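You operate a simulated robot arm through the tools that you are given. There is no shell and no other tool.

You run a simulated robot arm. Do the job below in one go: nothing can be reset, and whatever is moved stays where it is left.

JOB
Load the silver holder and pump the microscope down.
Fine: shut the drawer, lock its latch and wait till the screen says VACUUM.

It is judged by the outcome, as a careful person would: the job done as asked, and still so three seconds after it is handed in. It fails if anything else is knocked over, pushed out of place, dropped, spilled or broken.

ROBOT AND FRAMES
A 7-joint arm with a two-finger parallel gripper, fixed in place. Base frame: the origin is at the foot of the arm, x ahead of it, y to its left, z up. Units: mm, rad, N and s.
With the tool pointing down near the work surface it reaches from about 200 to 740 mm from the base axis. Its first joint turns from -2.897 to 2.897 rad. Payload 1.57 kg.
The TCP is the grasp point between the finger pads, 30 mm short of the fingertips. In the tool frame z runs along the fingers and y along their closing line. The gripper opens to 110 mm. The fingers are 24 mm wide and 12 mm thick; the gripper's body (48 by 112 mm) begins 78 mm behind the TCP.
Orientation is that of the tool frame in the base frame, as [roll, pitch, yaw] about the fixed x, y, z axes, in that order (R = Rz(yaw) Ry(pitch) Rx(roll)). With the fingers straight down and closing along the base's y, the tool's x points along the base's -x, its y along +y and its z along -z.

CONTROLS
- The arm moves only by the tool jog_arm. Its argument "rows" is a list of rows, each a list of 7 numbers: the closure, from 0 (fully open) to 1 (shut), then the shift along the tool's x, y, z in units of 200 mm (1.0 is 200 mm), then the turn, a rotation vector about the tool's x, y, z in units of 180 degrees (1.0 is 180 degrees). In form: [[gripper, x, y, z, rx, ry, rz], ...]. A call has 1 to 20 rows; each row is the pose to reach, as a shift and turn from the pose commanded when the call began, along the tool's axes at that moment. A call with a number of a shift or a turn outside -1 to 1 is refused whole. Rows are played at 5 a second. More than 50 mm and 0.15 rad between two rows, or a gripper value outside its range, and nothing of the call is played. A pose out of reach is approached as far as the arm can. The call stops where the force on the tool passes 40 N (or 10 N more than at its start, if that is more) or the arm is blocked; 0.2 s more then pass. The fingers move at their own pace (about 45 mm/s each) and stop on an object; they squeeze with about 43 N. The grip force told is the motor's: it shows also when the fingers shut on nothing. Time passes only in rows, and 0.2 s behind the last, so rows that repeat a pose let the fingers close. It gives the time, the measured TCP pose, the force on the tool (base axes), the opening and the grip force at its end, in the units of the frame above (readings bear some noise), with the torque about the TCP (base axes, N m) and any sound that the robot's microphone picked up.
- Cameras (640 x 400 px; columns grow to the right, rows downward): "scene" is fixed at [213.1, -639, 1532.3]; the picture's right is [0.95, -0.31, 0.00], its down [-0.17, -0.54, -0.83] and it looks along [0.26, 0.79, -0.56] (base axes); focal length 238 px, centre (320, 200). "wrist" rides on the gripper at [70, 16, -141] in the tool frame; the picture's right is [-0.23, 0.97, 0.00], its down [-0.85, -0.20, -0.48] and it looks along [-0.47, -0.11, 0.88] (tool axes); focal length 222 px, centre (320, 200). There is no depth. A picture from a camera that has moved, and an enlarged one, comes with that camera's place and axes in the base frame and with its lens. The place of the scene camera against the robot may be out by one fixed shift of up to 18 mm in any direction.
- capture(camera): a new picture of that camera. It takes no simulated time.
- slide_trunk(by): slides the trunk up (or, below 0, down) by that many mm; the arm rides with it, the base frame stays. It gives what a move gives, with no picture.
- close_up(camera, box): a new picture of the part [left, top, right, bottom] of that camera's present view, enlarged. It takes no simulated time.
- close_job(): hands the job in; it is judged then, once.

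Places have to be worked out from the pictures, the camera data and where the tool is seen. Open the gripper and draw the arm clear of the work before you hand the job in, unless the task says otherwise.

The tools are called after ">>>" as name(argument=value, ...) on one line, values as JSON. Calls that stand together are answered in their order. jog_arm: Moves the arm, as the interface text tells. Its arguments: {"type":"object","properties":{"rows":{"type":"array"}},"required":["rows"]} The other tools are called the same way: slide_trunk (by) slides the trunk up or down; capture (camera) takes a picture; close_up (camera, box) takes an enlarged picture of a part of a camera's view; close_job () hands the job in.

At the start:

```text
clock: 0.0
tcp_pos: [321.4, 206.6, 1391.1]
ee_rot: [3.141, -0.001, -3.141]
wrist_force: [-0.4, 0.9, 0.1]
moment: [0.01, 0.03, -0.03]
opening: 109.9
grasp_force: 0.1
trunk travel left (down, up): [-540.0, 50.0]
```

scene: 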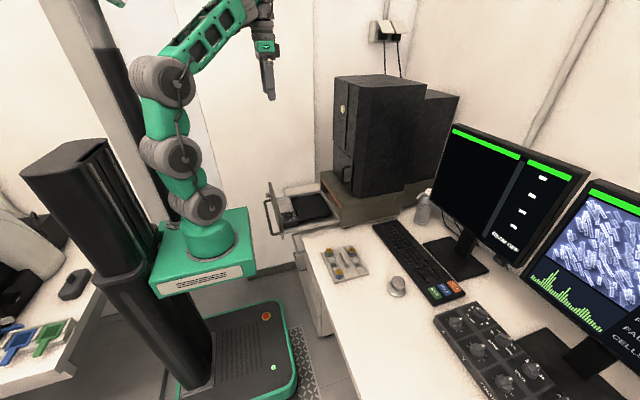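
wrist: 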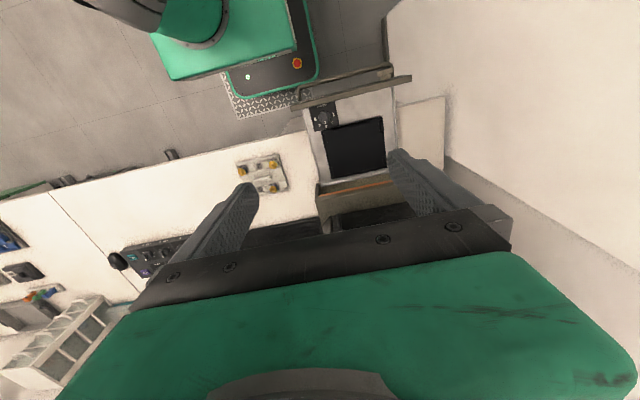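

The scene shows an open drawer on the microscope and a tray with gold/silver holders on the desk. I take close-ups to identify them before moving.

>>> close_up(camera="scene", box=[300, 230, 400, 300])

>>> close_up(camera="scene", box=[250, 160, 370, 250])

>>> close_up(camera="scene", box=[420, 110, 640, 260])

>>> close_up(camera="wrist", box=[220, 70, 440, 210])

```text
5.71 times, centred on (350, 265) of scene
camera zoom: at [213.1, -639.0, 1532.3], right [0.95, -0.31, 0.0], down [-0.17, -0.54, -0.83], along [0.26, 0.79, -0.56], focal length 1361 px, centre (149, -171)
```

zoom: 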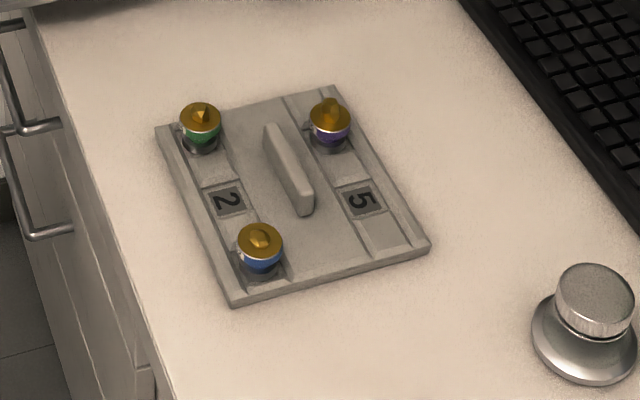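

```text
4.44 times, centred on (310, 205) of scene
camera zoom: at [213.1, -639.0, 1532.3], right [0.95, -0.31, 0.0], down [-0.17, -0.54, -0.83], along [0.26, 0.79, -0.56], focal length 1059 px, centre (364, 178)
```

zoom: 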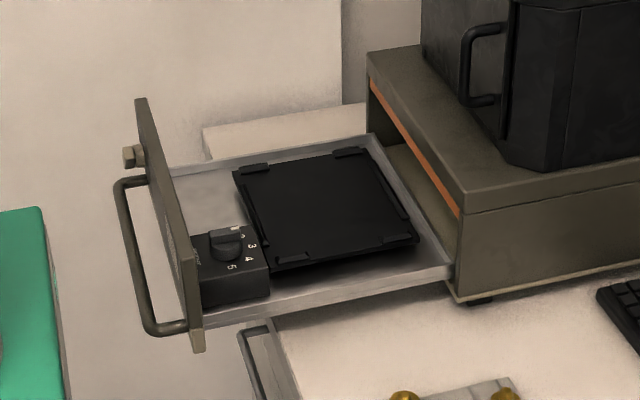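

```text
2.67 times, centred on (530, 185) of scene
camera zoom: at [213.1, -639.0, 1532.3], right [0.95, -0.31, 0.0], down [-0.17, -0.54, -0.83], along [0.26, 0.79, -0.56], focal length 635 px, centre (-240, 240)
```

zoom: 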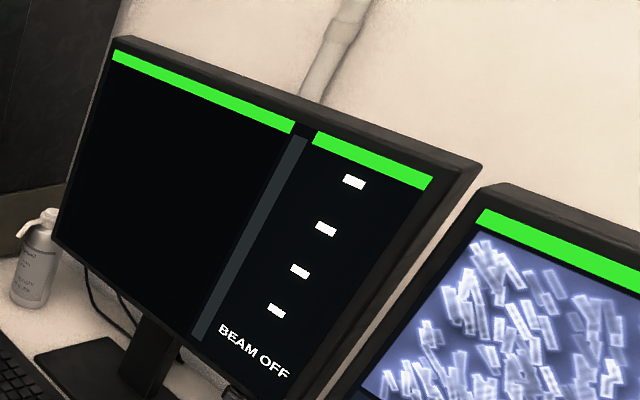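

```text
2.86 times, centred on (330, 140) of wrist
camera zoom: at [252.7, 224.0, 1533.3], right [0.23, 0.97, 0.0], down [0.85, -0.2, 0.48], along [0.47, -0.11, -0.88], focal length 635 px, centre (291, 371)
```

zoom: 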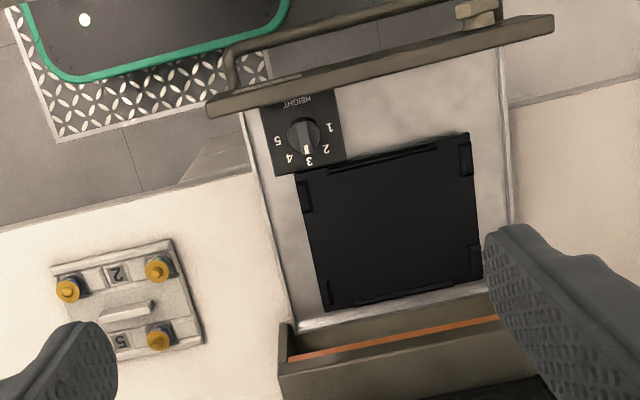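

I see a silver plate with a fin, stubs and numbers 2 and 5, and a HEIGHT dial in the drawer. I look at the rest of the scene for instructions, other holders and the latch.

>>> close_up(camera="scene", box=[500, 170, 640, 400])

>>> close_up(camera="scene", box=[0, 200, 120, 400])

>>> close_up(camera="scene", box=[310, 0, 480, 110])

>>> close_up(camera="wrist", box=[0, 170, 160, 400])

>>> close_up(camera="wrist", box=[220, 140, 310, 210])

>>> close_up(camera="wrist", box=[290, 60, 420, 140])

>>> close_up(camera="scene", box=[420, 280, 580, 400])

>>> close_up(camera="scene", box=[320, 70, 480, 240])

```text
1.74 times, centred on (570, 285) of scene
camera zoom: at [213.1, -639.0, 1532.3], right [0.95, -0.31, 0.0], down [-0.17, -0.54, -0.83], along [0.26, 0.79, -0.56], focal length 414 px, centre (-115, 52)
```

zoom: 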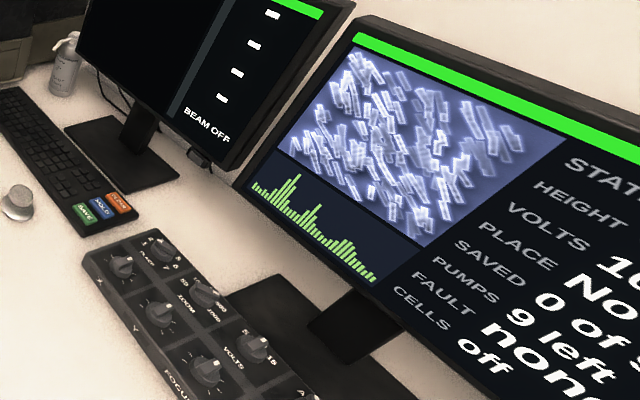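

```text
2.00 times, centred on (60, 300) of scene
camera zoom: at [213.1, -639.0, 1532.3], right [0.95, -0.31, 0.0], down [-0.17, -0.54, -0.83], along [0.26, 0.79, -0.56], focal length 476 px, centre (840, 0)
```

zoom: 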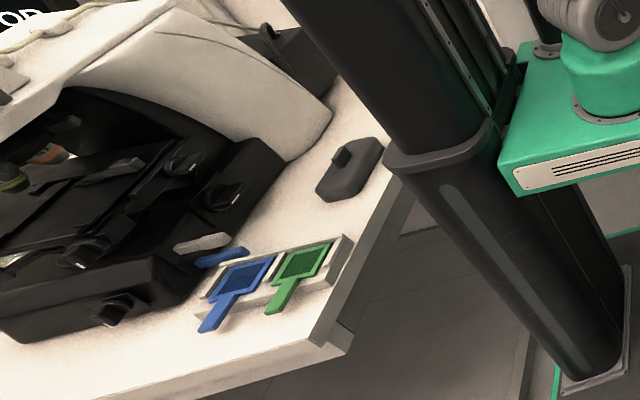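

```text
3.64 times, centred on (395, 55) of scene
camera zoom: at [213.1, -639.0, 1532.3], right [0.95, -0.31, 0.0], down [-0.17, -0.54, -0.83], along [0.26, 0.79, -0.56], focal length 866 px, centre (47, 727)
```

zoom: 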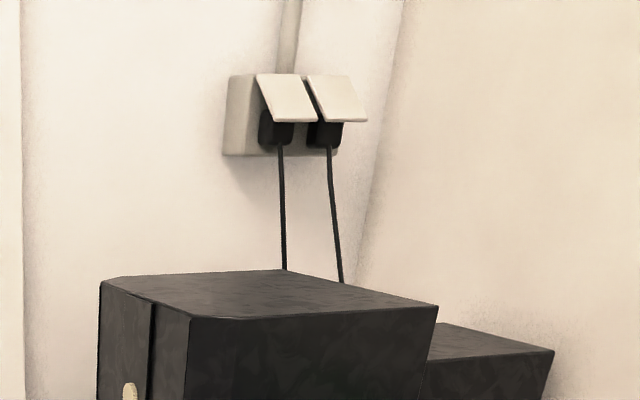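

```text
1.74 times, centred on (80, 285) of wrist
camera zoom: at [252.7, 224.0, 1533.3], right [0.23, 0.97, 0.0], down [0.85, -0.2, 0.48], along [0.47, -0.11, -0.88], focal length 386 px, centre (737, 52)
```

zoom: 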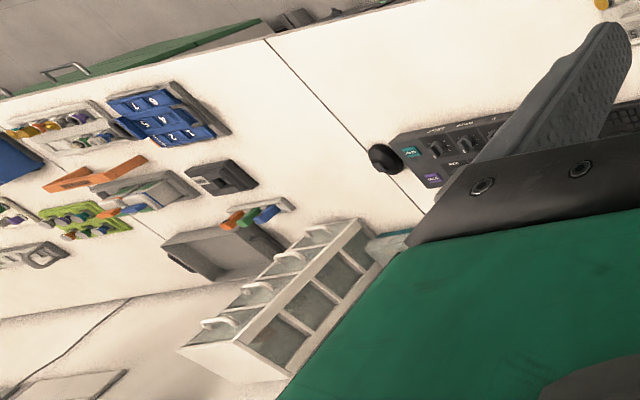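

```text
5.71 times, centred on (265, 175) of wrist
camera zoom: at [252.7, 224.0, 1533.3], right [0.23, 0.97, 0.0], down [0.85, -0.2, 0.48], along [0.47, -0.11, -0.88], focal length 1269 px, centre (634, 343)
```

zoom: 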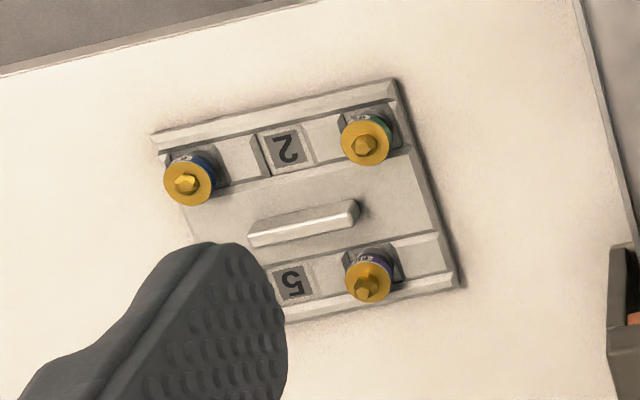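

```text
4.92 times, centred on (355, 100) of wrist
camera zoom: at [252.7, 224.0, 1533.3], right [0.23, 0.97, 0.0], down [0.85, -0.2, 0.48], along [0.47, -0.11, -0.88], focal length 1094 px, centre (148, 692)
```

zoom: 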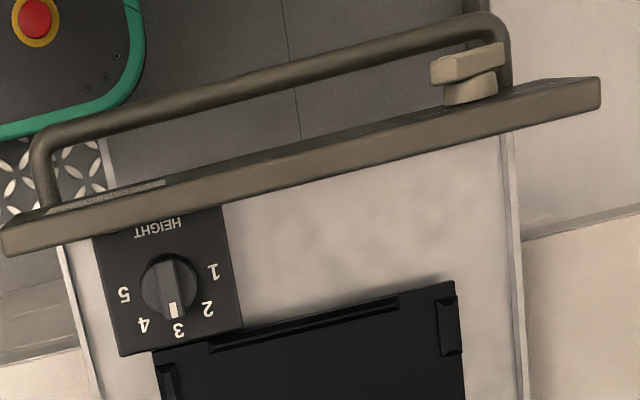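

```text
3.33 times, centred on (500, 340) of scene
camera zoom: at [213.1, -639.0, 1532.3], right [0.95, -0.31, 0.0], down [-0.17, -0.54, -0.83], along [0.26, 0.79, -0.56], focal length 794 px, centre (-280, -267)
```

zoom: 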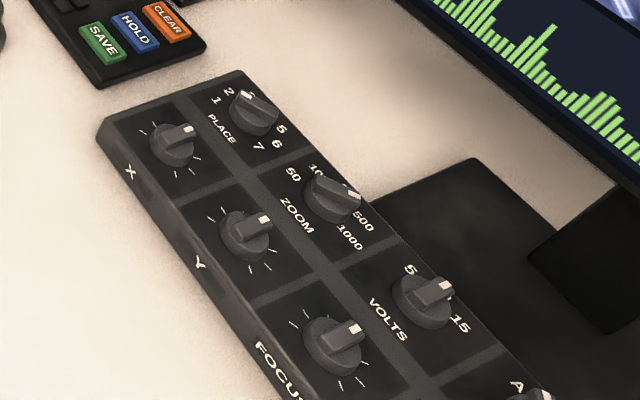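

```text
2.35 times, centred on (400, 155) of scene
camera zoom: at [213.1, -639.0, 1532.3], right [0.95, -0.31, 0.0], down [-0.17, -0.54, -0.83], along [0.26, 0.79, -0.56], focal length 560 px, centre (132, 306)
```

zoom: 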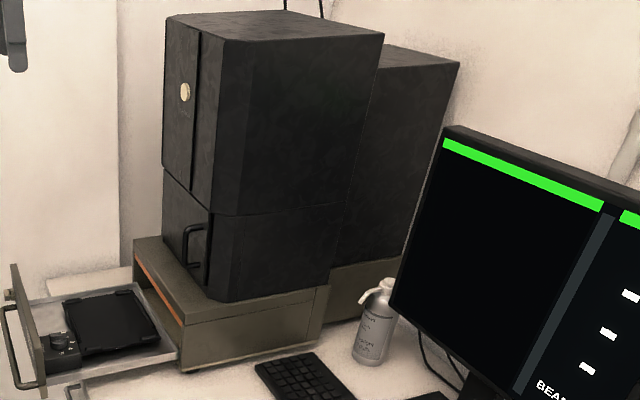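

Triangulating both views, the holder's fin top is near (513, -47, 802) and lies along y. The drawer dial is near (350, 215, 881) and the drawer slides along x into a box whose front is at x≈550. I lower the trunk 250 mm for better reach; the base plate (front x≈187) stays clear of the drawer handle (x≈260).

>>> slide_trunk(by=-250)

```text
clock: 2.6
tcp_pos: [321.7, 207.4, 1142.5]
ee_rot: [-3.141, 0.0, -3.142]
wrist_force: [0.1, -0.2, 0.7]
moment: [0.0, -0.01, 0.01]
opening: 110.2
grasp_force: 0.1
trunk travel left (down, up): [-290.0, 300.0]
```

The trunk is down 250 mm and the TCP is at z≈1142. I take wrist and scene pictures to measure the drawer and its latch more exactly.

>>> capture(camera="wrist")

>>> capture(camera="scene")

```text
taken
camera wrist: at [252.6, 223.9, 1283.4], right [0.23, 0.97, 0.0], down [0.85, -0.2, 0.48], along [0.47, -0.11, -0.88], focal length 222 px, centre (320, 200)
```

wrist: 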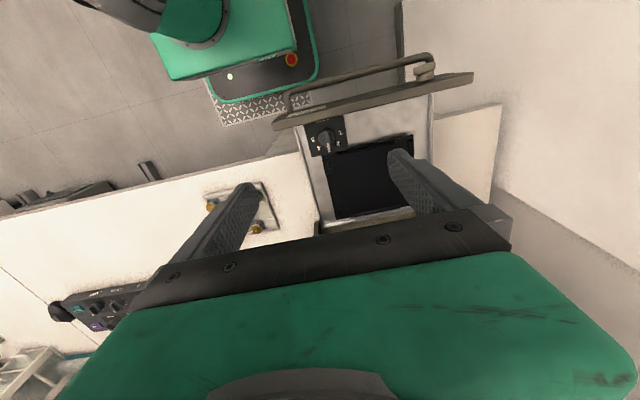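

```text
taken
```

scene: 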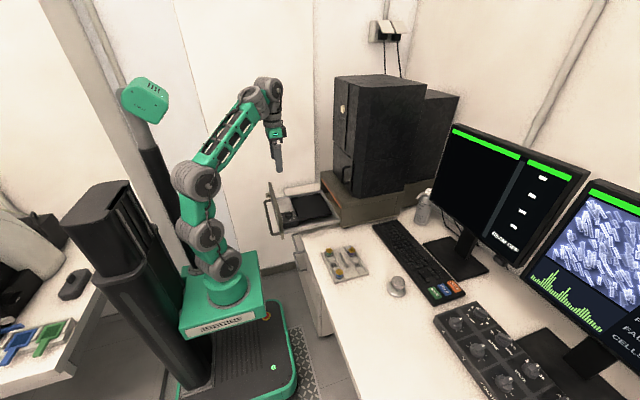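

The base plate cleared everything. I now move over toward the holder while turning the tool 90° (so the fingers will close along x, across the fin), staying high.

>>> jog_arm(rows=[[0, -0.0575, -0.06125, 0.0175, 0, 0, -0.041667], [0, -0.115, -0.1225, 0.035, 0, 0, -0.083333], [0, -0.1725, -0.18375, 0.0525, 0, 0, -0.125], [0, -0.23, -0.245, 0.07, 0, 0, -0.166667], [0, -0.2875, -0.30625, 0.0875, 0, 0, -0.208333], [0, -0.345, -0.3675, 0.105, 0, 0, -0.25], [0, -0.4025, -0.42875, 0.1225, 0, 0, -0.291667], [0, -0.46, -0.49, 0.14, 0, 0, -0.333333], [0, -0.5175, -0.55125, 0.1575, 0, 0, -0.375], [0, -0.575, -0.6125, 0.175, 0, 0, -0.416667], [0, -0.6325, -0.67375, 0.1925, 0, 0, -0.458333], [0, -0.69, -0.735, 0.21, 0, 0, -0.5], [0, -0.69, -0.735, 0.21, 0, 0, -0.5]])

```text
clock: 5.4
tcp_pos: [459.0, 60.0, 1102.2]
ee_rot: [-3.141, 0.002, -1.57]
wrist_force: [0.8, -0.2, -0.8]
moment: [0.0, 0.04, 0.02]
opening: 110.4
grasp_force: 0.1
trunk travel left (down, up): [-290.0, 300.0]
```

The turn worked: tool x is now −y and tool y is −x. I look at the holder from here.

>>> capture(camera="wrist")

```text
taken
camera wrist: at [443.4, -8.8, 1243.3], right [-0.97, 0.23, 0.0], down [0.2, 0.86, 0.48], along [0.11, 0.47, -0.88], focal length 222 px, centre (320, 200)
```

wrist: 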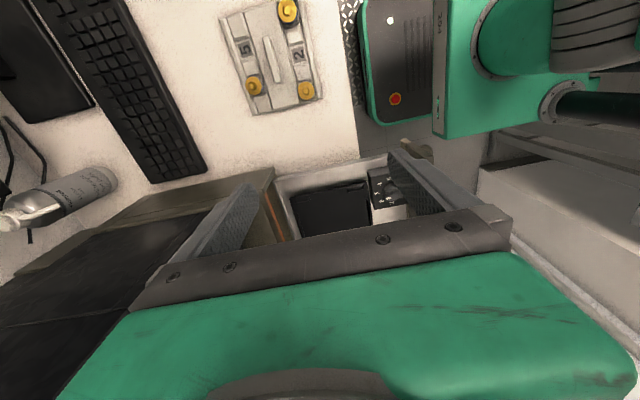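

The holder is fully in view. I enlarge it for measuring its edges, fin and stubs.

>>> close_up(camera="wrist", box=[200, 0, 340, 120])

>>> close_up(camera="wrist", box=[260, 150, 420, 250])

```text
3.33 times, centred on (270, 60) of wrist
camera zoom: at [443.4, -8.8, 1243.3], right [-0.97, 0.23, 0.0], down [0.2, 0.86, 0.48], along [0.11, 0.47, -0.88], focal length 740 px, centre (487, 667)
```

zoom: 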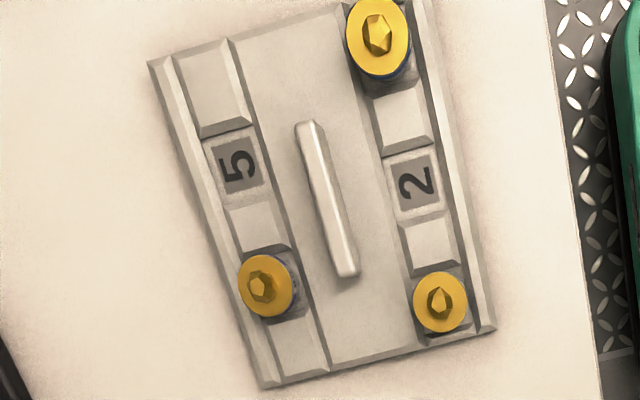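

```text
4.00 times, centred on (340, 200) of wrist
camera zoom: at [443.4, -8.8, 1243.3], right [-0.97, 0.23, 0.0], down [0.2, 0.86, 0.48], along [0.11, 0.47, -0.88], focal length 888 px, centre (240, 200)
```

zoom: 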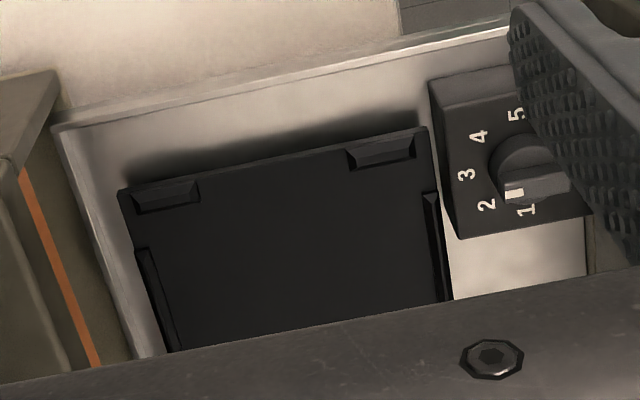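

From two views I get the holder plate at about x 446–590, y −134–25 (centre ≈ (517, −54)), and the black stage at x 394–557, y 196–384 (centre ≈ (475, 290), z≈823). I descend to about 110 mm above the fin for a finer look.

>>> jog_arm(rows=[[0, 0.095, -0.0475, 0.158, 0, 0, 0], [0, 0.19, -0.095, 0.317, 0, 0, 0], [0, 0.285, -0.1425, 0.475, 0, 0, 0], [0, 0.38, -0.19, 0.633, 0, 0, 0], [0, 0.475, -0.2375, 0.79, 0, 0, 0], [0, 0.57, -0.285, 0.95, 0, 0, 0], [0, 0.57, -0.285, 0.95, 0, 0, 0]])

>>> capture(camera="wrist")

>>> close_up(camera="scene", box=[290, 190, 410, 290])

```text
clock: 7.0
tcp_pos: [516.2, -54.2, 909.7]
ee_rot: [3.141, 0.001, -1.57]
wrist_force: [0.2, 0.2, 0.2]
moment: [0.02, 0.02, 0.0]
opening: 109.7
grasp_force: 0.0
trunk travel left (down, up): [-290.0, 300.0]
```

```text
taken
camera wrist: at [500.6, -123.5, 1051.2], right [-0.97, 0.23, 0.0], down [0.2, 0.85, 0.48], along [0.11, 0.47, -0.88], focal length 222 px, centre (320, 200)
```

wrist: 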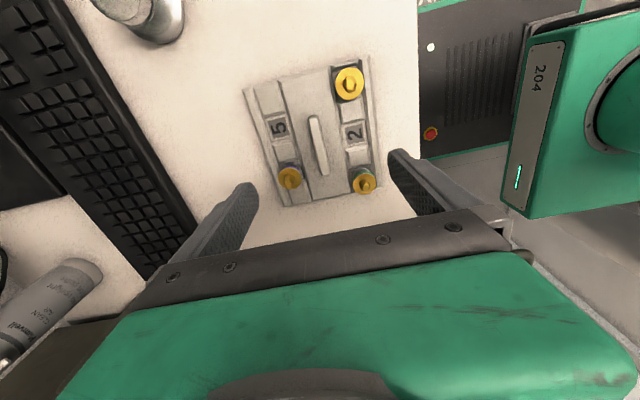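

```text
4.00 times, centred on (350, 240) of scene
camera zoom: at [213.1, -639.0, 1532.3], right [0.95, -0.31, 0.0], down [-0.17, -0.54, -0.83], along [0.26, 0.79, -0.56], focal length 953 px, centre (200, 40)
```

zoom: 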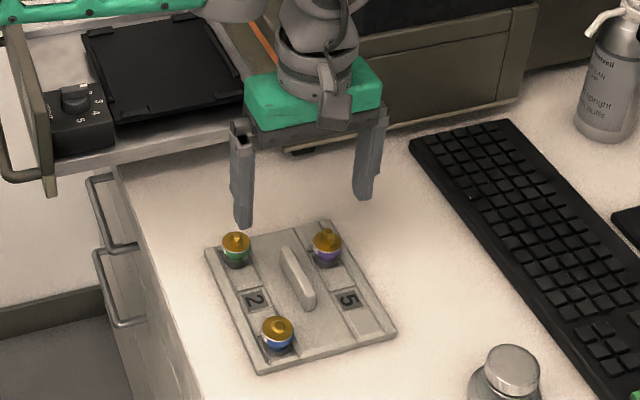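

I enlarge the holder in this nearer view to get accurate fin, plate and stub positions.

>>> close_up(camera="wrist", box=[235, 50, 385, 215])

>>> close_up(camera="wrist", box=[280, 100, 360, 150])

>>> close_up(camera="wrist", box=[280, 150, 360, 200])

```text
2.42 times, centred on (310, 132) of wrist
camera zoom: at [500.6, -123.5, 1051.2], right [-0.97, 0.23, 0.0], down [0.2, 0.85, 0.48], along [0.11, 0.47, -0.88], focal length 538 px, centre (344, 364)
```

zoom: 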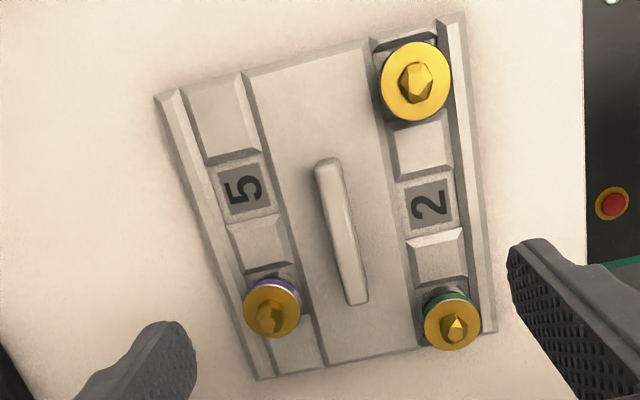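

```text
8.00 times, centred on (320, 125) of wrist
camera zoom: at [500.6, -123.5, 1051.2], right [-0.97, 0.23, 0.0], down [0.2, 0.85, 0.48], along [0.11, 0.47, -0.88], focal length 1777 px, centre (320, 800)
```

zoom: 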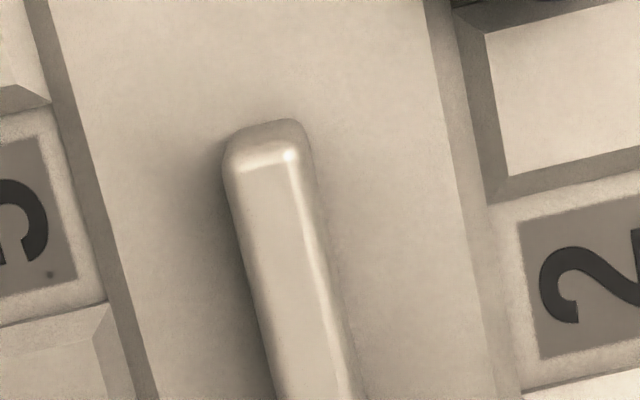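

```text
8.00 times, centred on (320, 175) of wrist
camera zoom: at [500.6, -123.5, 1051.2], right [-0.97, 0.23, 0.0], down [0.2, 0.85, 0.48], along [0.11, 0.47, -0.88], focal length 1777 px, centre (320, 400)
```

zoom: 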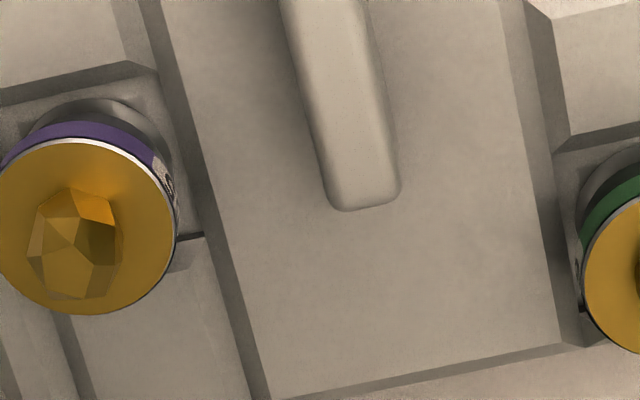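

From the two wrist views: table/plate base z≈770, fin top z≈800 at x≈517, y −86…−23, and stub caps (~30 mm wide) at about (563,−25), (471,4), (472,−112). To keep clear of the purple stub I'll grip at y≈−60, and lower to TCP z≈815 first with the fingers open.

>>> jog_arm(rows=[[0, 0.03, -0.005, 0.12, 0, 0, 0], [0, 0.03, -0.005, 0.24, 0, 0, 0], [0, 0.03, -0.005, 0.34, 0, 0, 0], [0, 0.03, -0.005, 0.42, 0, 0, 0], [0, 0.03, -0.005, 0.4735, 0, 0, 0], [0, 0.03, -0.005, 0.4735, 0, 0, 0]])

>>> close_up(camera="wrist", box=[200, 0, 440, 240])

>>> close_up(camera="scene", box=[310, 220, 390, 290])

```text
clock: 8.4
tcp_pos: [517.6, -60.7, 815.1]
ee_rot: [-3.139, -0.001, -1.571]
wrist_force: [0.0, 0.3, 0.1]
moment: [-0.01, 0.01, -0.01]
opening: 110.0
grasp_force: 0.0
trunk travel left (down, up): [-290.0, 300.0]
```

```text
1.67 times, centred on (320, 120) of wrist
camera zoom: at [501.9, -129.4, 956.6], right [-0.97, 0.23, 0.0], down [0.2, 0.85, 0.48], along [0.11, 0.47, -0.88], focal length 370 px, centre (320, 333)
```

zoom: 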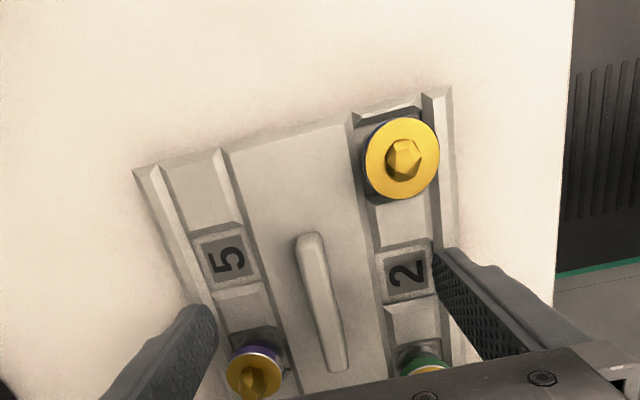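

```text
5.71 times, centred on (350, 255) of scene
camera zoom: at [213.1, -639.0, 1532.3], right [0.95, -0.31, 0.0], down [-0.17, -0.54, -0.83], along [0.26, 0.79, -0.56], focal length 1361 px, centre (149, -114)
```

zoom: 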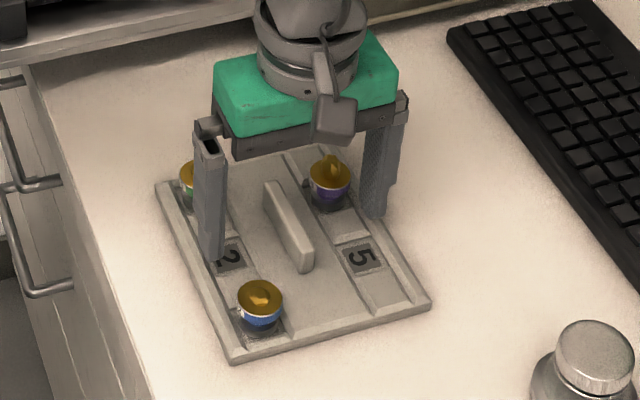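

The fingers straddle the fin with about 6 mm to the purple stub. I shift 3 mm further from it and lower 4 mm more, watching the force.

>>> jog_arm(rows=[[0, 0.015, 0, 0.0, 0, 0, 0], [0, 0.015, 0, 0.005, 0, 0, 0], [0, 0.015, 0, 0.01, 0, 0, 0], [0, 0.015, 0, 0.015, 0, 0, 0], [0, 0.015, 0, 0.02, 0, 0, 0], [0, 0.015, 0, 0.02, 0, 0, 0]])

>>> close_up(camera="scene", box=[325, 235, 375, 275])

>>> close_up(camera="wrist", box=[240, 120, 400, 240])

```text
clock: 9.8
tcp_pos: [517.1, -64.0, 810.5]
ee_rot: [-3.141, 0.0, -1.571]
wrist_force: [-0.8, -0.8, 0.5]
moment: [0.01, -0.01, -0.01]
opening: 109.9
grasp_force: 0.2
trunk travel left (down, up): [-290.0, 300.0]
```

```text
10.00 times, centred on (350, 255) of scene
camera zoom: at [213.1, -639.0, 1532.3], right [0.95, -0.31, 0.0], down [-0.17, -0.54, -0.83], along [0.26, 0.79, -0.56], focal length 2382 px, centre (20, -350)
```

zoom: 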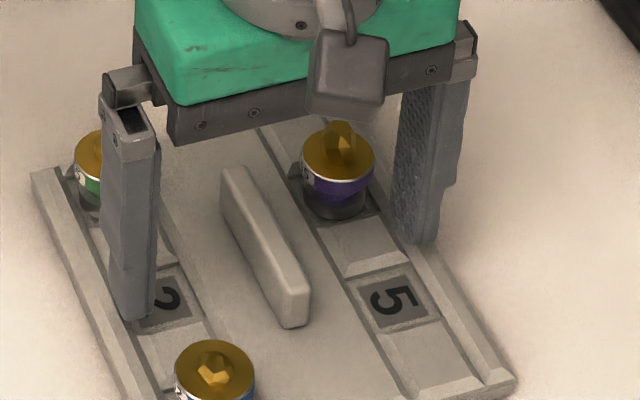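

```text
3.33 times, centred on (320, 180) of wrist
camera zoom: at [501.8, -132.4, 952.4], right [-0.97, 0.23, 0.0], down [0.2, 0.85, 0.48], along [0.11, 0.47, -0.88], focal length 740 px, centre (320, 267)
```

zoom: 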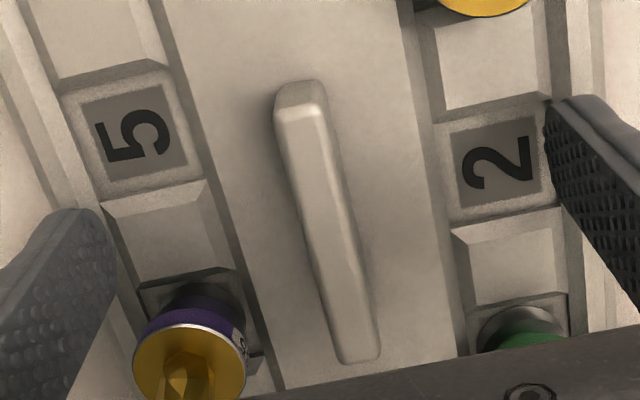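

The fin appears about 19–20 mm tall, so the fingertips are just above the plate. I raise 2.5 mm so they don't scrape and close on the fin.

>>> jog_arm(rows=[[0, 0, 0, -0.0125, 0, 0, 0], [0.5, 0, 0, -0.0125, 0, 0, 0], [1, 0, 0, -0.0125, 0, 0, 0], [1, 0, 0, -0.0125, 0, 0, 0], [1, 0, 0, -0.0125, 0, 0, 0], [1, 0, 0, -0.0125, 0, 0, 0], [1, 0, 0, -0.0125, 0, 0, 0], [1, 0, 0, -0.0125, 0, 0, 0], [1, 0, 0, -0.0125, 0, 0, 0], [1, 0, 0, -0.0125, 0, 0, 0], [1, 0, 0, -0.0125, 0, 0, 0], [1, 0, 0, -0.0125, 0, 0, 0]])

>>> close_up(camera="wrist", box=[220, 80, 420, 240])

>>> close_up(camera="scene", box=[315, 230, 385, 285])

```text
clock: 12.4
tcp_pos: [517.7, -62.6, 813.1]
ee_rot: [-3.14, 0.0, -1.572]
wrist_force: [-1.7, -1.1, 0.8]
moment: [0.02, 0.02, 0.03]
opening: 11.7
grasp_force: 29.1
trunk travel left (down, up): [-290.0, 300.0]
```

```text
2.50 times, centred on (320, 160) of wrist
camera zoom: at [502.3, -132.2, 954.9], right [-0.97, 0.23, 0.0], down [0.2, 0.85, 0.48], along [0.11, 0.47, -0.88], focal length 555 px, centre (320, 300)
```

zoom: 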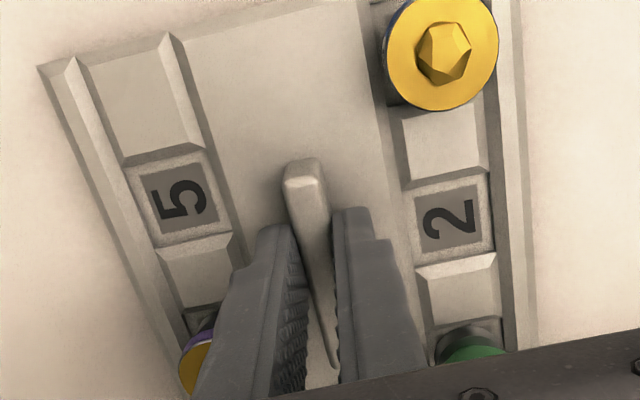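

```text
7.27 times, centred on (350, 258) of scene
camera zoom: at [213.1, -639.0, 1532.3], right [0.95, -0.31, 0.0], down [-0.17, -0.54, -0.83], along [0.26, 0.79, -0.56], focal length 1732 px, centre (102, -218)
```

zoom: 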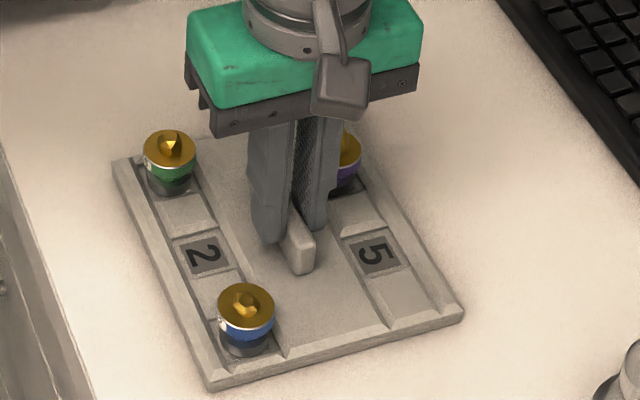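

The fin is gripped (opening 11.7 mm). I lift gently by 12 mm and check that the holder comes up level.

>>> jog_arm(rows=[[1, 0, 0, 0, 0, 0, 0], [1, 0, 0, -0.005, 0, 0, 0], [1, 0, 0, -0.015, 0, 0, 0], [1, 0, 0, -0.03, 0, 0, 0], [1, 0, 0, -0.045, 0, 0, 0], [1, 0, 0, -0.06, 0, 0, 0], [1, 0, 0, -0.06, 0, 0, 0], [1, 0, 0, -0.06, 0, 0, 0]])

>>> close_up(camera="wrist", box=[220, 80, 420, 240])

>>> close_up(camera="scene", box=[315, 230, 385, 285])

```text
clock: 14.2
tcp_pos: [517.7, -64.5, 826.7]
ee_rot: [3.141, 0.0, -1.572]
wrist_force: [-0.1, 0.1, -3.6]
moment: [-0.02, 0.01, 0.03]
opening: 11.6
grasp_force: 29.1
trunk travel left (down, up): [-290.0, 300.0]
```

```text
2.50 times, centred on (320, 160) of wrist
camera zoom: at [501.9, -131.8, 967.5], right [-0.97, 0.23, 0.0], down [0.2, 0.85, 0.48], along [0.11, 0.47, -0.88], focal length 555 px, centre (320, 300)
```

zoom: 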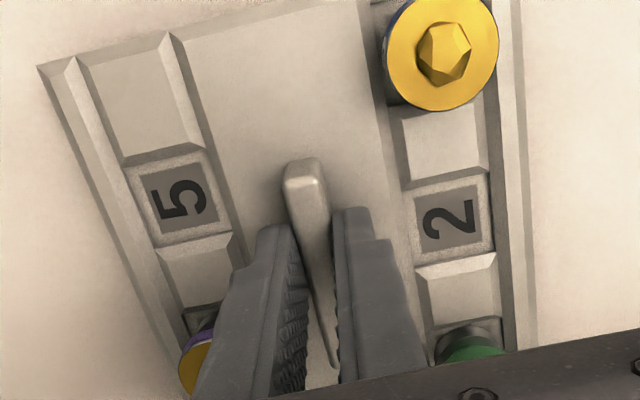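

```text
7.27 times, centred on (350, 258) of scene
camera zoom: at [213.1, -639.0, 1532.3], right [0.95, -0.31, 0.0], down [-0.17, -0.54, -0.83], along [0.26, 0.79, -0.56], focal length 1732 px, centre (102, -218)
```

zoom: 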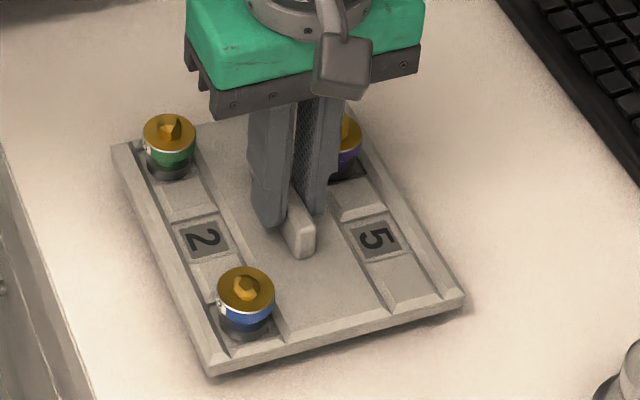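

The holder came up level (about 3.6 N). The plate centre sits at about TCP + (0.5, 8) mm with its underside 43 mm below the TCP. I raise it to z≈957 and pull x back to ≈470 before nearing the microscope box.

>>> jog_arm(rows=[[1, 0, 0, -0.04, 0, 0, 0], [1, 0, 0, -0.13, 0, 0, 0], [1, 0, 0, -0.26, 0, 0, 0], [1, 0, 0, -0.39, 0, 0, 0], [1, 0, 0, -0.52, 0, 0, 0], [1, 0, 0, -0.62, 0, 0, 0], [1, -0.03, 0.02, -0.65, 0, 0, 0], [1, -0.1, 0.05, -0.65, 0, 0, 0], [1, -0.2, 0.1, -0.65, 0, 0, 0], [1, -0.3, 0.15, -0.65, 0, 0, 0], [1, -0.4, 0.2, -0.65, 0, 0, 0], [1, -0.47, 0.225, -0.65, 0, 0, 0], [1, -0.5, 0.235, -0.65, 0, 0, 0], [1, -0.5, 0.235, -0.65, 0, 0, 0]])

>>> capture(camera="wrist")

>>> capture(camera="scene")

```text
clock: 17.2
tcp_pos: [470.1, 37.4, 955.4]
ee_rot: [3.141, -0.001, -1.572]
wrist_force: [-0.9, 0.8, -3.2]
moment: [-0.03, -0.05, 0.0]
opening: 11.7
grasp_force: 29.1
trunk travel left (down, up): [-290.0, 300.0]
```

```text
taken
camera wrist: at [455.0, -31.5, 1097.3], right [-0.97, 0.23, 0.0], down [0.2, 0.85, 0.48], along [0.11, 0.47, -0.88], focal length 222 px, centre (320, 200)
```

wrist: 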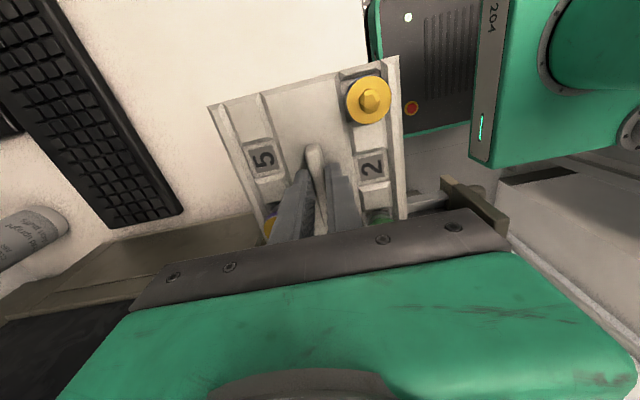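

```text
taken
```

scene: 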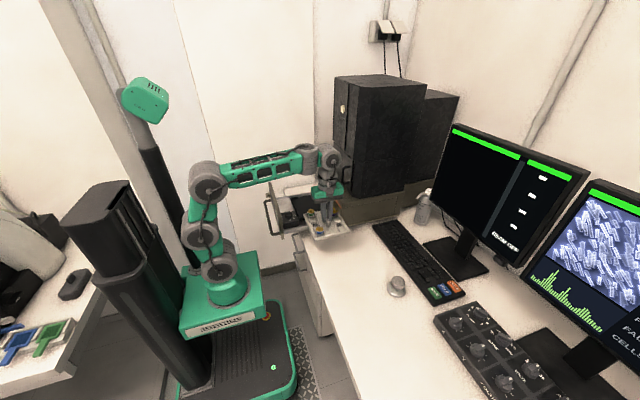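

The holder is at z≈955, clear of the desk. Before moving over the drawer I enlarge the scene around the drawer opening to judge where the microscope box front lies.

>>> close_up(camera="scene", box=[260, 140, 380, 250])

>>> close_up(camera="wrist", box=[0, 180, 200, 320])

```text
3.64 times, centred on (320, 195) of scene
camera zoom: at [213.1, -639.0, 1532.3], right [0.95, -0.31, 0.0], down [-0.17, -0.54, -0.83], along [0.26, 0.79, -0.56], focal length 866 px, centre (320, 218)
```

zoom: 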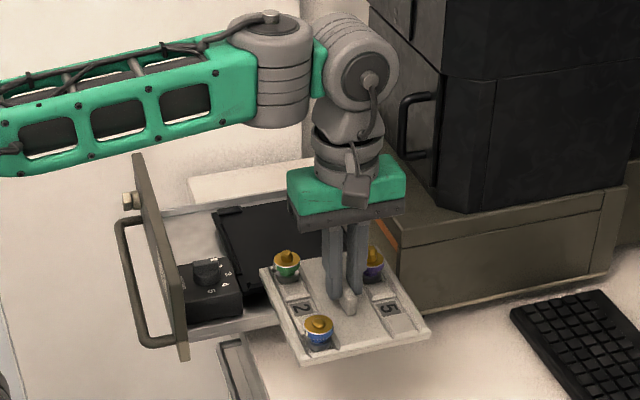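

```text
2.86 times, centred on (100, 250) of wrist
camera zoom: at [455.0, -31.5, 1097.3], right [-0.97, 0.23, 0.0], down [0.2, 0.85, 0.48], along [0.11, 0.47, -0.88], focal length 635 px, centre (949, 57)
```

zoom: 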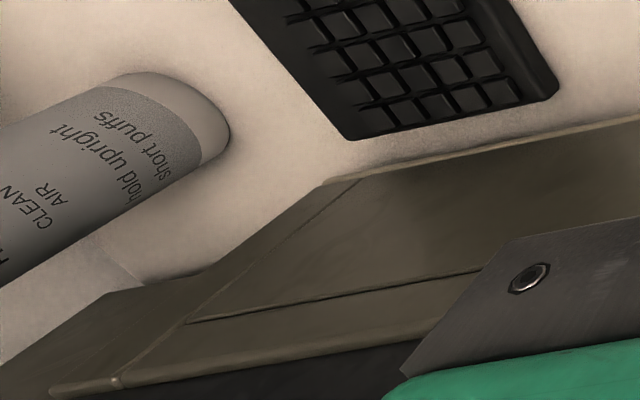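

The box front appears at x≈560–570, so the holder (reaching TCP+72 in x) fits in front of it. I go to a safe hover at x≈445, y≈232 first and re-measure the stage and box edge from there.

>>> jog_arm(rows=[[1, -0.03, 0.01, 0, 0, 0, 0], [1, -0.1, 0.03, 0, 0, 0, 0], [1, -0.22, 0.06, 0, 0, 0, 0], [1, -0.36, 0.09, 0, 0, 0, 0], [1, -0.5, 0.11, 0, 0, 0, 0], [1, -0.64, 0.125, 0, 0, 0, 0], [1, -0.78, 0.125, 0, 0, 0, 0], [1, -0.88, 0.125, 0, 0, 0, 0], [1, -0.95, 0.125, 0, 0, 0, 0], [1, -0.975, 0.125, 0, 0, 0, 0], [1, -0.975, 0.125, 0, 0, 0, 0]])

>>> capture(camera="wrist")

>>> close_up(camera="scene", box=[260, 140, 380, 250])

```text
clock: 19.6
tcp_pos: [445.0, 230.8, 955.1]
ee_rot: [-3.141, 0.002, -1.569]
wrist_force: [0.3, 0.6, -4.4]
moment: [-0.08, 0.0, 0.02]
opening: 11.7
grasp_force: 28.7
trunk travel left (down, up): [-290.0, 300.0]
```

```text
taken
camera wrist: at [430.6, 162.9, 1097.3], right [-0.97, 0.23, 0.0], down [0.2, 0.86, 0.48], along [0.11, 0.47, -0.88], focal length 222 px, centre (320, 200)
```

wrist: 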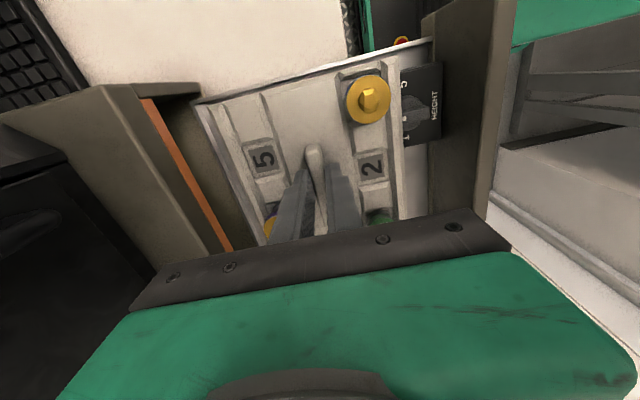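

```text
3.64 times, centred on (320, 195) of scene
camera zoom: at [213.1, -639.0, 1532.3], right [0.95, -0.31, 0.0], down [-0.17, -0.54, -0.83], along [0.26, 0.79, -0.56], focal length 866 px, centre (320, 218)
```

zoom: 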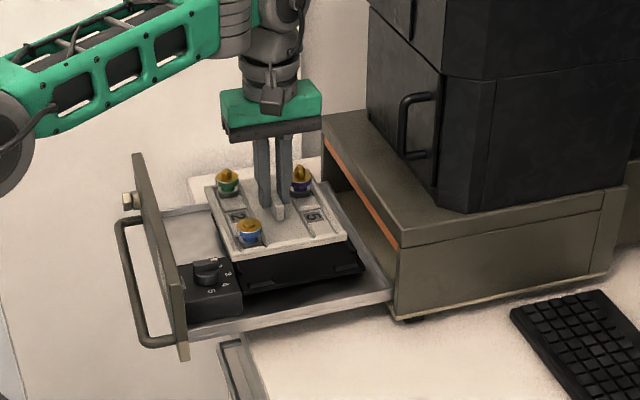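

The holder hovers over the drawer. I enlarge the wrist view on the left and right to measure the box front edge and the drawer details.

>>> close_up(camera="wrist", box=[60, 60, 260, 260])

>>> close_up(camera="wrist", box=[340, 0, 540, 230])

```text
2.00 times, centred on (160, 160) of wrist
camera zoom: at [430.6, 162.9, 1097.3], right [-0.97, 0.23, 0.0], down [0.2, 0.86, 0.48], along [0.11, 0.47, -0.88], focal length 444 px, centre (640, 280)
```

zoom: 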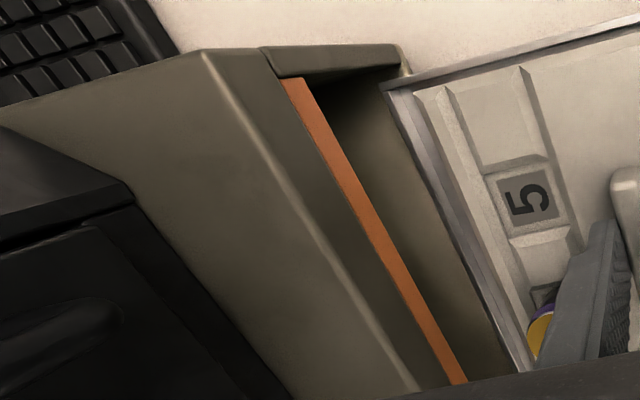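

```text
1.74 times, centred on (440, 115) of wrist
camera zoom: at [430.6, 162.9, 1097.3], right [-0.97, 0.23, 0.0], down [0.2, 0.86, 0.48], along [0.11, 0.47, -0.88], focal length 386 px, centre (111, 348)
```

zoom: 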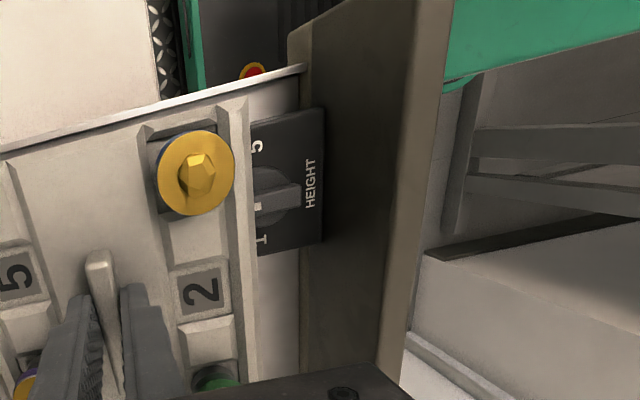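

The box front plane works out at x≈574, top z≈930, so there is room. I move over the stage to about (475, 282), still high, and look at the guide corners past the holder's edge.

>>> jog_arm(rows=[[1, -0.03, -0.02, 0, 0, 0, 0], [1, -0.09, -0.055, 0, 0, 0, 0], [1, -0.16, -0.095, 0, 0, 0, 0], [1, -0.22, -0.13, 0, 0, 0, 0], [1, -0.255, -0.15, 0, 0, 0, 0], [1, -0.255, -0.15, 0, 0, 0, 0], [1, -0.255, -0.15, 0, 0, 0, 0]])

>>> close_up(camera="wrist", box=[180, 0, 420, 240])

>>> close_up(camera="wrist", box=[180, 60, 300, 140])

>>> close_up(camera="wrist", box=[330, 30, 450, 110])

>>> close_up(camera="scene", box=[270, 160, 370, 240])

```text
clock: 21.2
tcp_pos: [476.0, 283.6, 955.6]
ee_rot: [-3.14, -0.001, -1.571]
wrist_force: [-0.1, -0.9, -4.4]
moment: [-0.09, -0.02, 0.0]
opening: 11.5
grasp_force: 29.3
trunk travel left (down, up): [-290.0, 300.0]
```

```text
1.67 times, centred on (300, 120) of wrist
camera zoom: at [460.4, 214.3, 1097.4], right [-0.97, 0.23, 0.0], down [0.2, 0.86, 0.48], along [0.11, 0.47, -0.88], focal length 370 px, centre (353, 333)
```

zoom: 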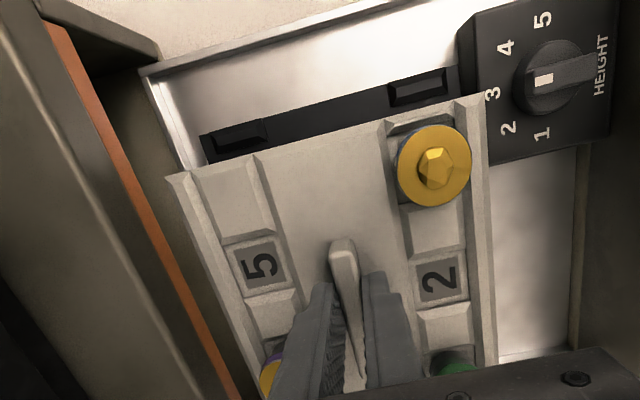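

```text
5.00 times, centred on (240, 100) of wrist
camera zoom: at [460.4, 214.3, 1097.4], right [-0.97, 0.23, 0.0], down [0.2, 0.86, 0.48], along [0.11, 0.47, -0.88], focal length 1111 px, centre (720, 700)
```

zoom: 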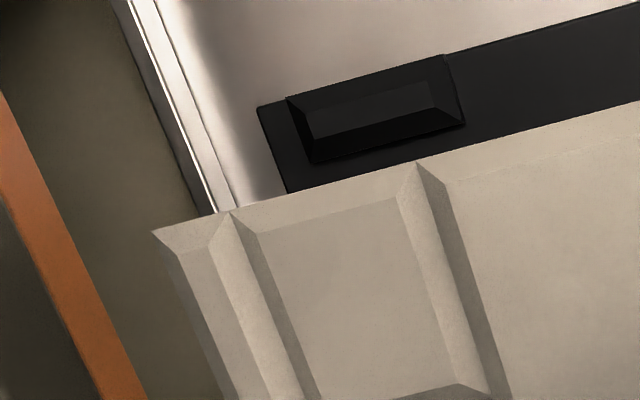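

```text
5.00 times, centred on (390, 70) of wrist
camera zoom: at [460.4, 214.3, 1097.4], right [-0.97, 0.23, 0.0], down [0.2, 0.86, 0.48], along [0.11, 0.47, -0.88], focal length 1111 px, centre (-30, 850)
```

zoom: 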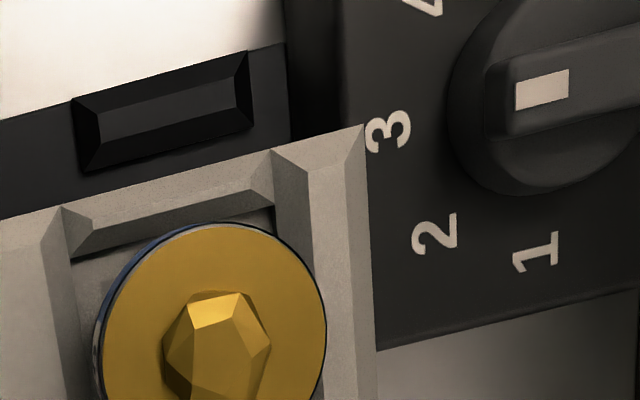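

```text
5.00 times, centred on (320, 200) of scene
camera zoom: at [213.1, -639.0, 1532.3], right [0.95, -0.31, 0.0], down [-0.17, -0.54, -0.83], along [0.26, 0.79, -0.56], focal length 1191 px, centre (320, 200)
```

zoom: 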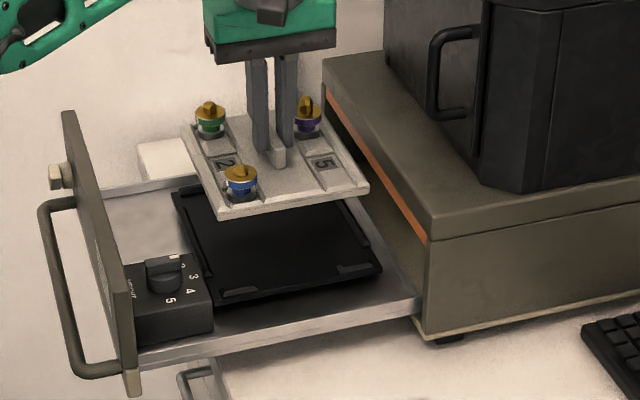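

The stage edges measure x≈392.5–558, y-min≈194.5, top z≈825, with inner guide edge at y≈207.5; the plate is parallel but sits about 1.3 mm too far in x and about 3 mm too far in y. I correct that and lower to about 20 mm above the stage for a last check.

>>> jog_arm(rows=[[1, 0.016, 0.0065, 0.02, 0, 0, 0], [1, 0.016, 0.0065, 0.08, 0, 0, 0], [1, 0.016, 0.0065, 0.16, 0, 0, 0], [1, 0.016, 0.0065, 0.24, 0, 0, 0], [1, 0.016, 0.0065, 0.31, 0, 0, 0], [1, 0.016, 0.0065, 0.34, 0, 0, 0], [1, 0.016, 0.0065, 0.34, 0, 0, 0]])

>>> close_up(camera="wrist", box=[180, 60, 300, 140])

>>> close_up(camera="wrist", box=[330, 30, 450, 110])

>>> close_up(camera="scene", box=[290, 180, 350, 225])

```text
clock: 22.8
tcp_pos: [475.0, 279.2, 887.9]
ee_rot: [3.141, -0.001, -1.569]
wrist_force: [-0.9, 0.3, -3.9]
moment: [-0.05, -0.03, 0.0]
opening: 11.6
grasp_force: 28.9
trunk travel left (down, up): [-290.0, 300.0]
```

```text
5.00 times, centred on (240, 100) of wrist
camera zoom: at [459.2, 211.0, 1028.8], right [-0.97, 0.23, 0.0], down [0.2, 0.86, 0.48], along [0.11, 0.47, -0.88], focal length 1111 px, centre (720, 700)
```

zoom: 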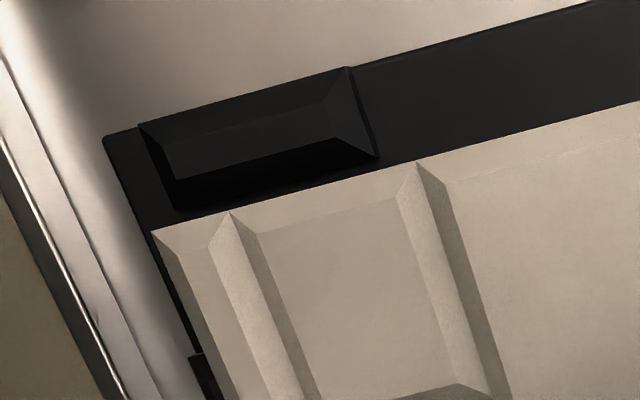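

```text
5.00 times, centred on (390, 70) of wrist
camera zoom: at [459.2, 211.0, 1028.8], right [-0.97, 0.23, 0.0], down [0.2, 0.86, 0.48], along [0.11, 0.47, -0.88], focal length 1111 px, centre (-30, 850)
```

zoom: 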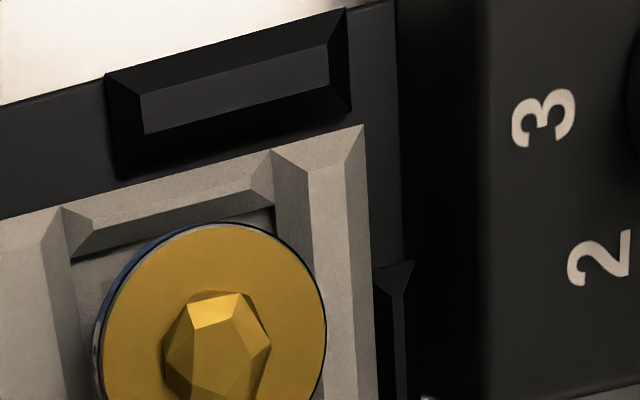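

```text
8.89 times, centred on (320, 202) of scene
camera zoom: at [213.1, -639.0, 1532.3], right [0.95, -0.31, 0.0], down [-0.17, -0.54, -0.83], along [0.26, 0.79, -0.56], focal length 2117 px, centre (320, 178)
```

zoom: 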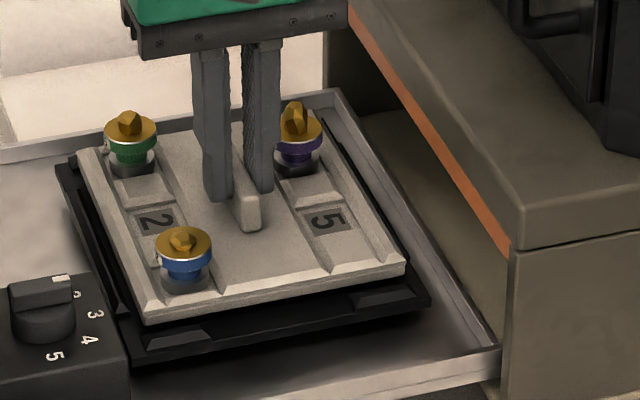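

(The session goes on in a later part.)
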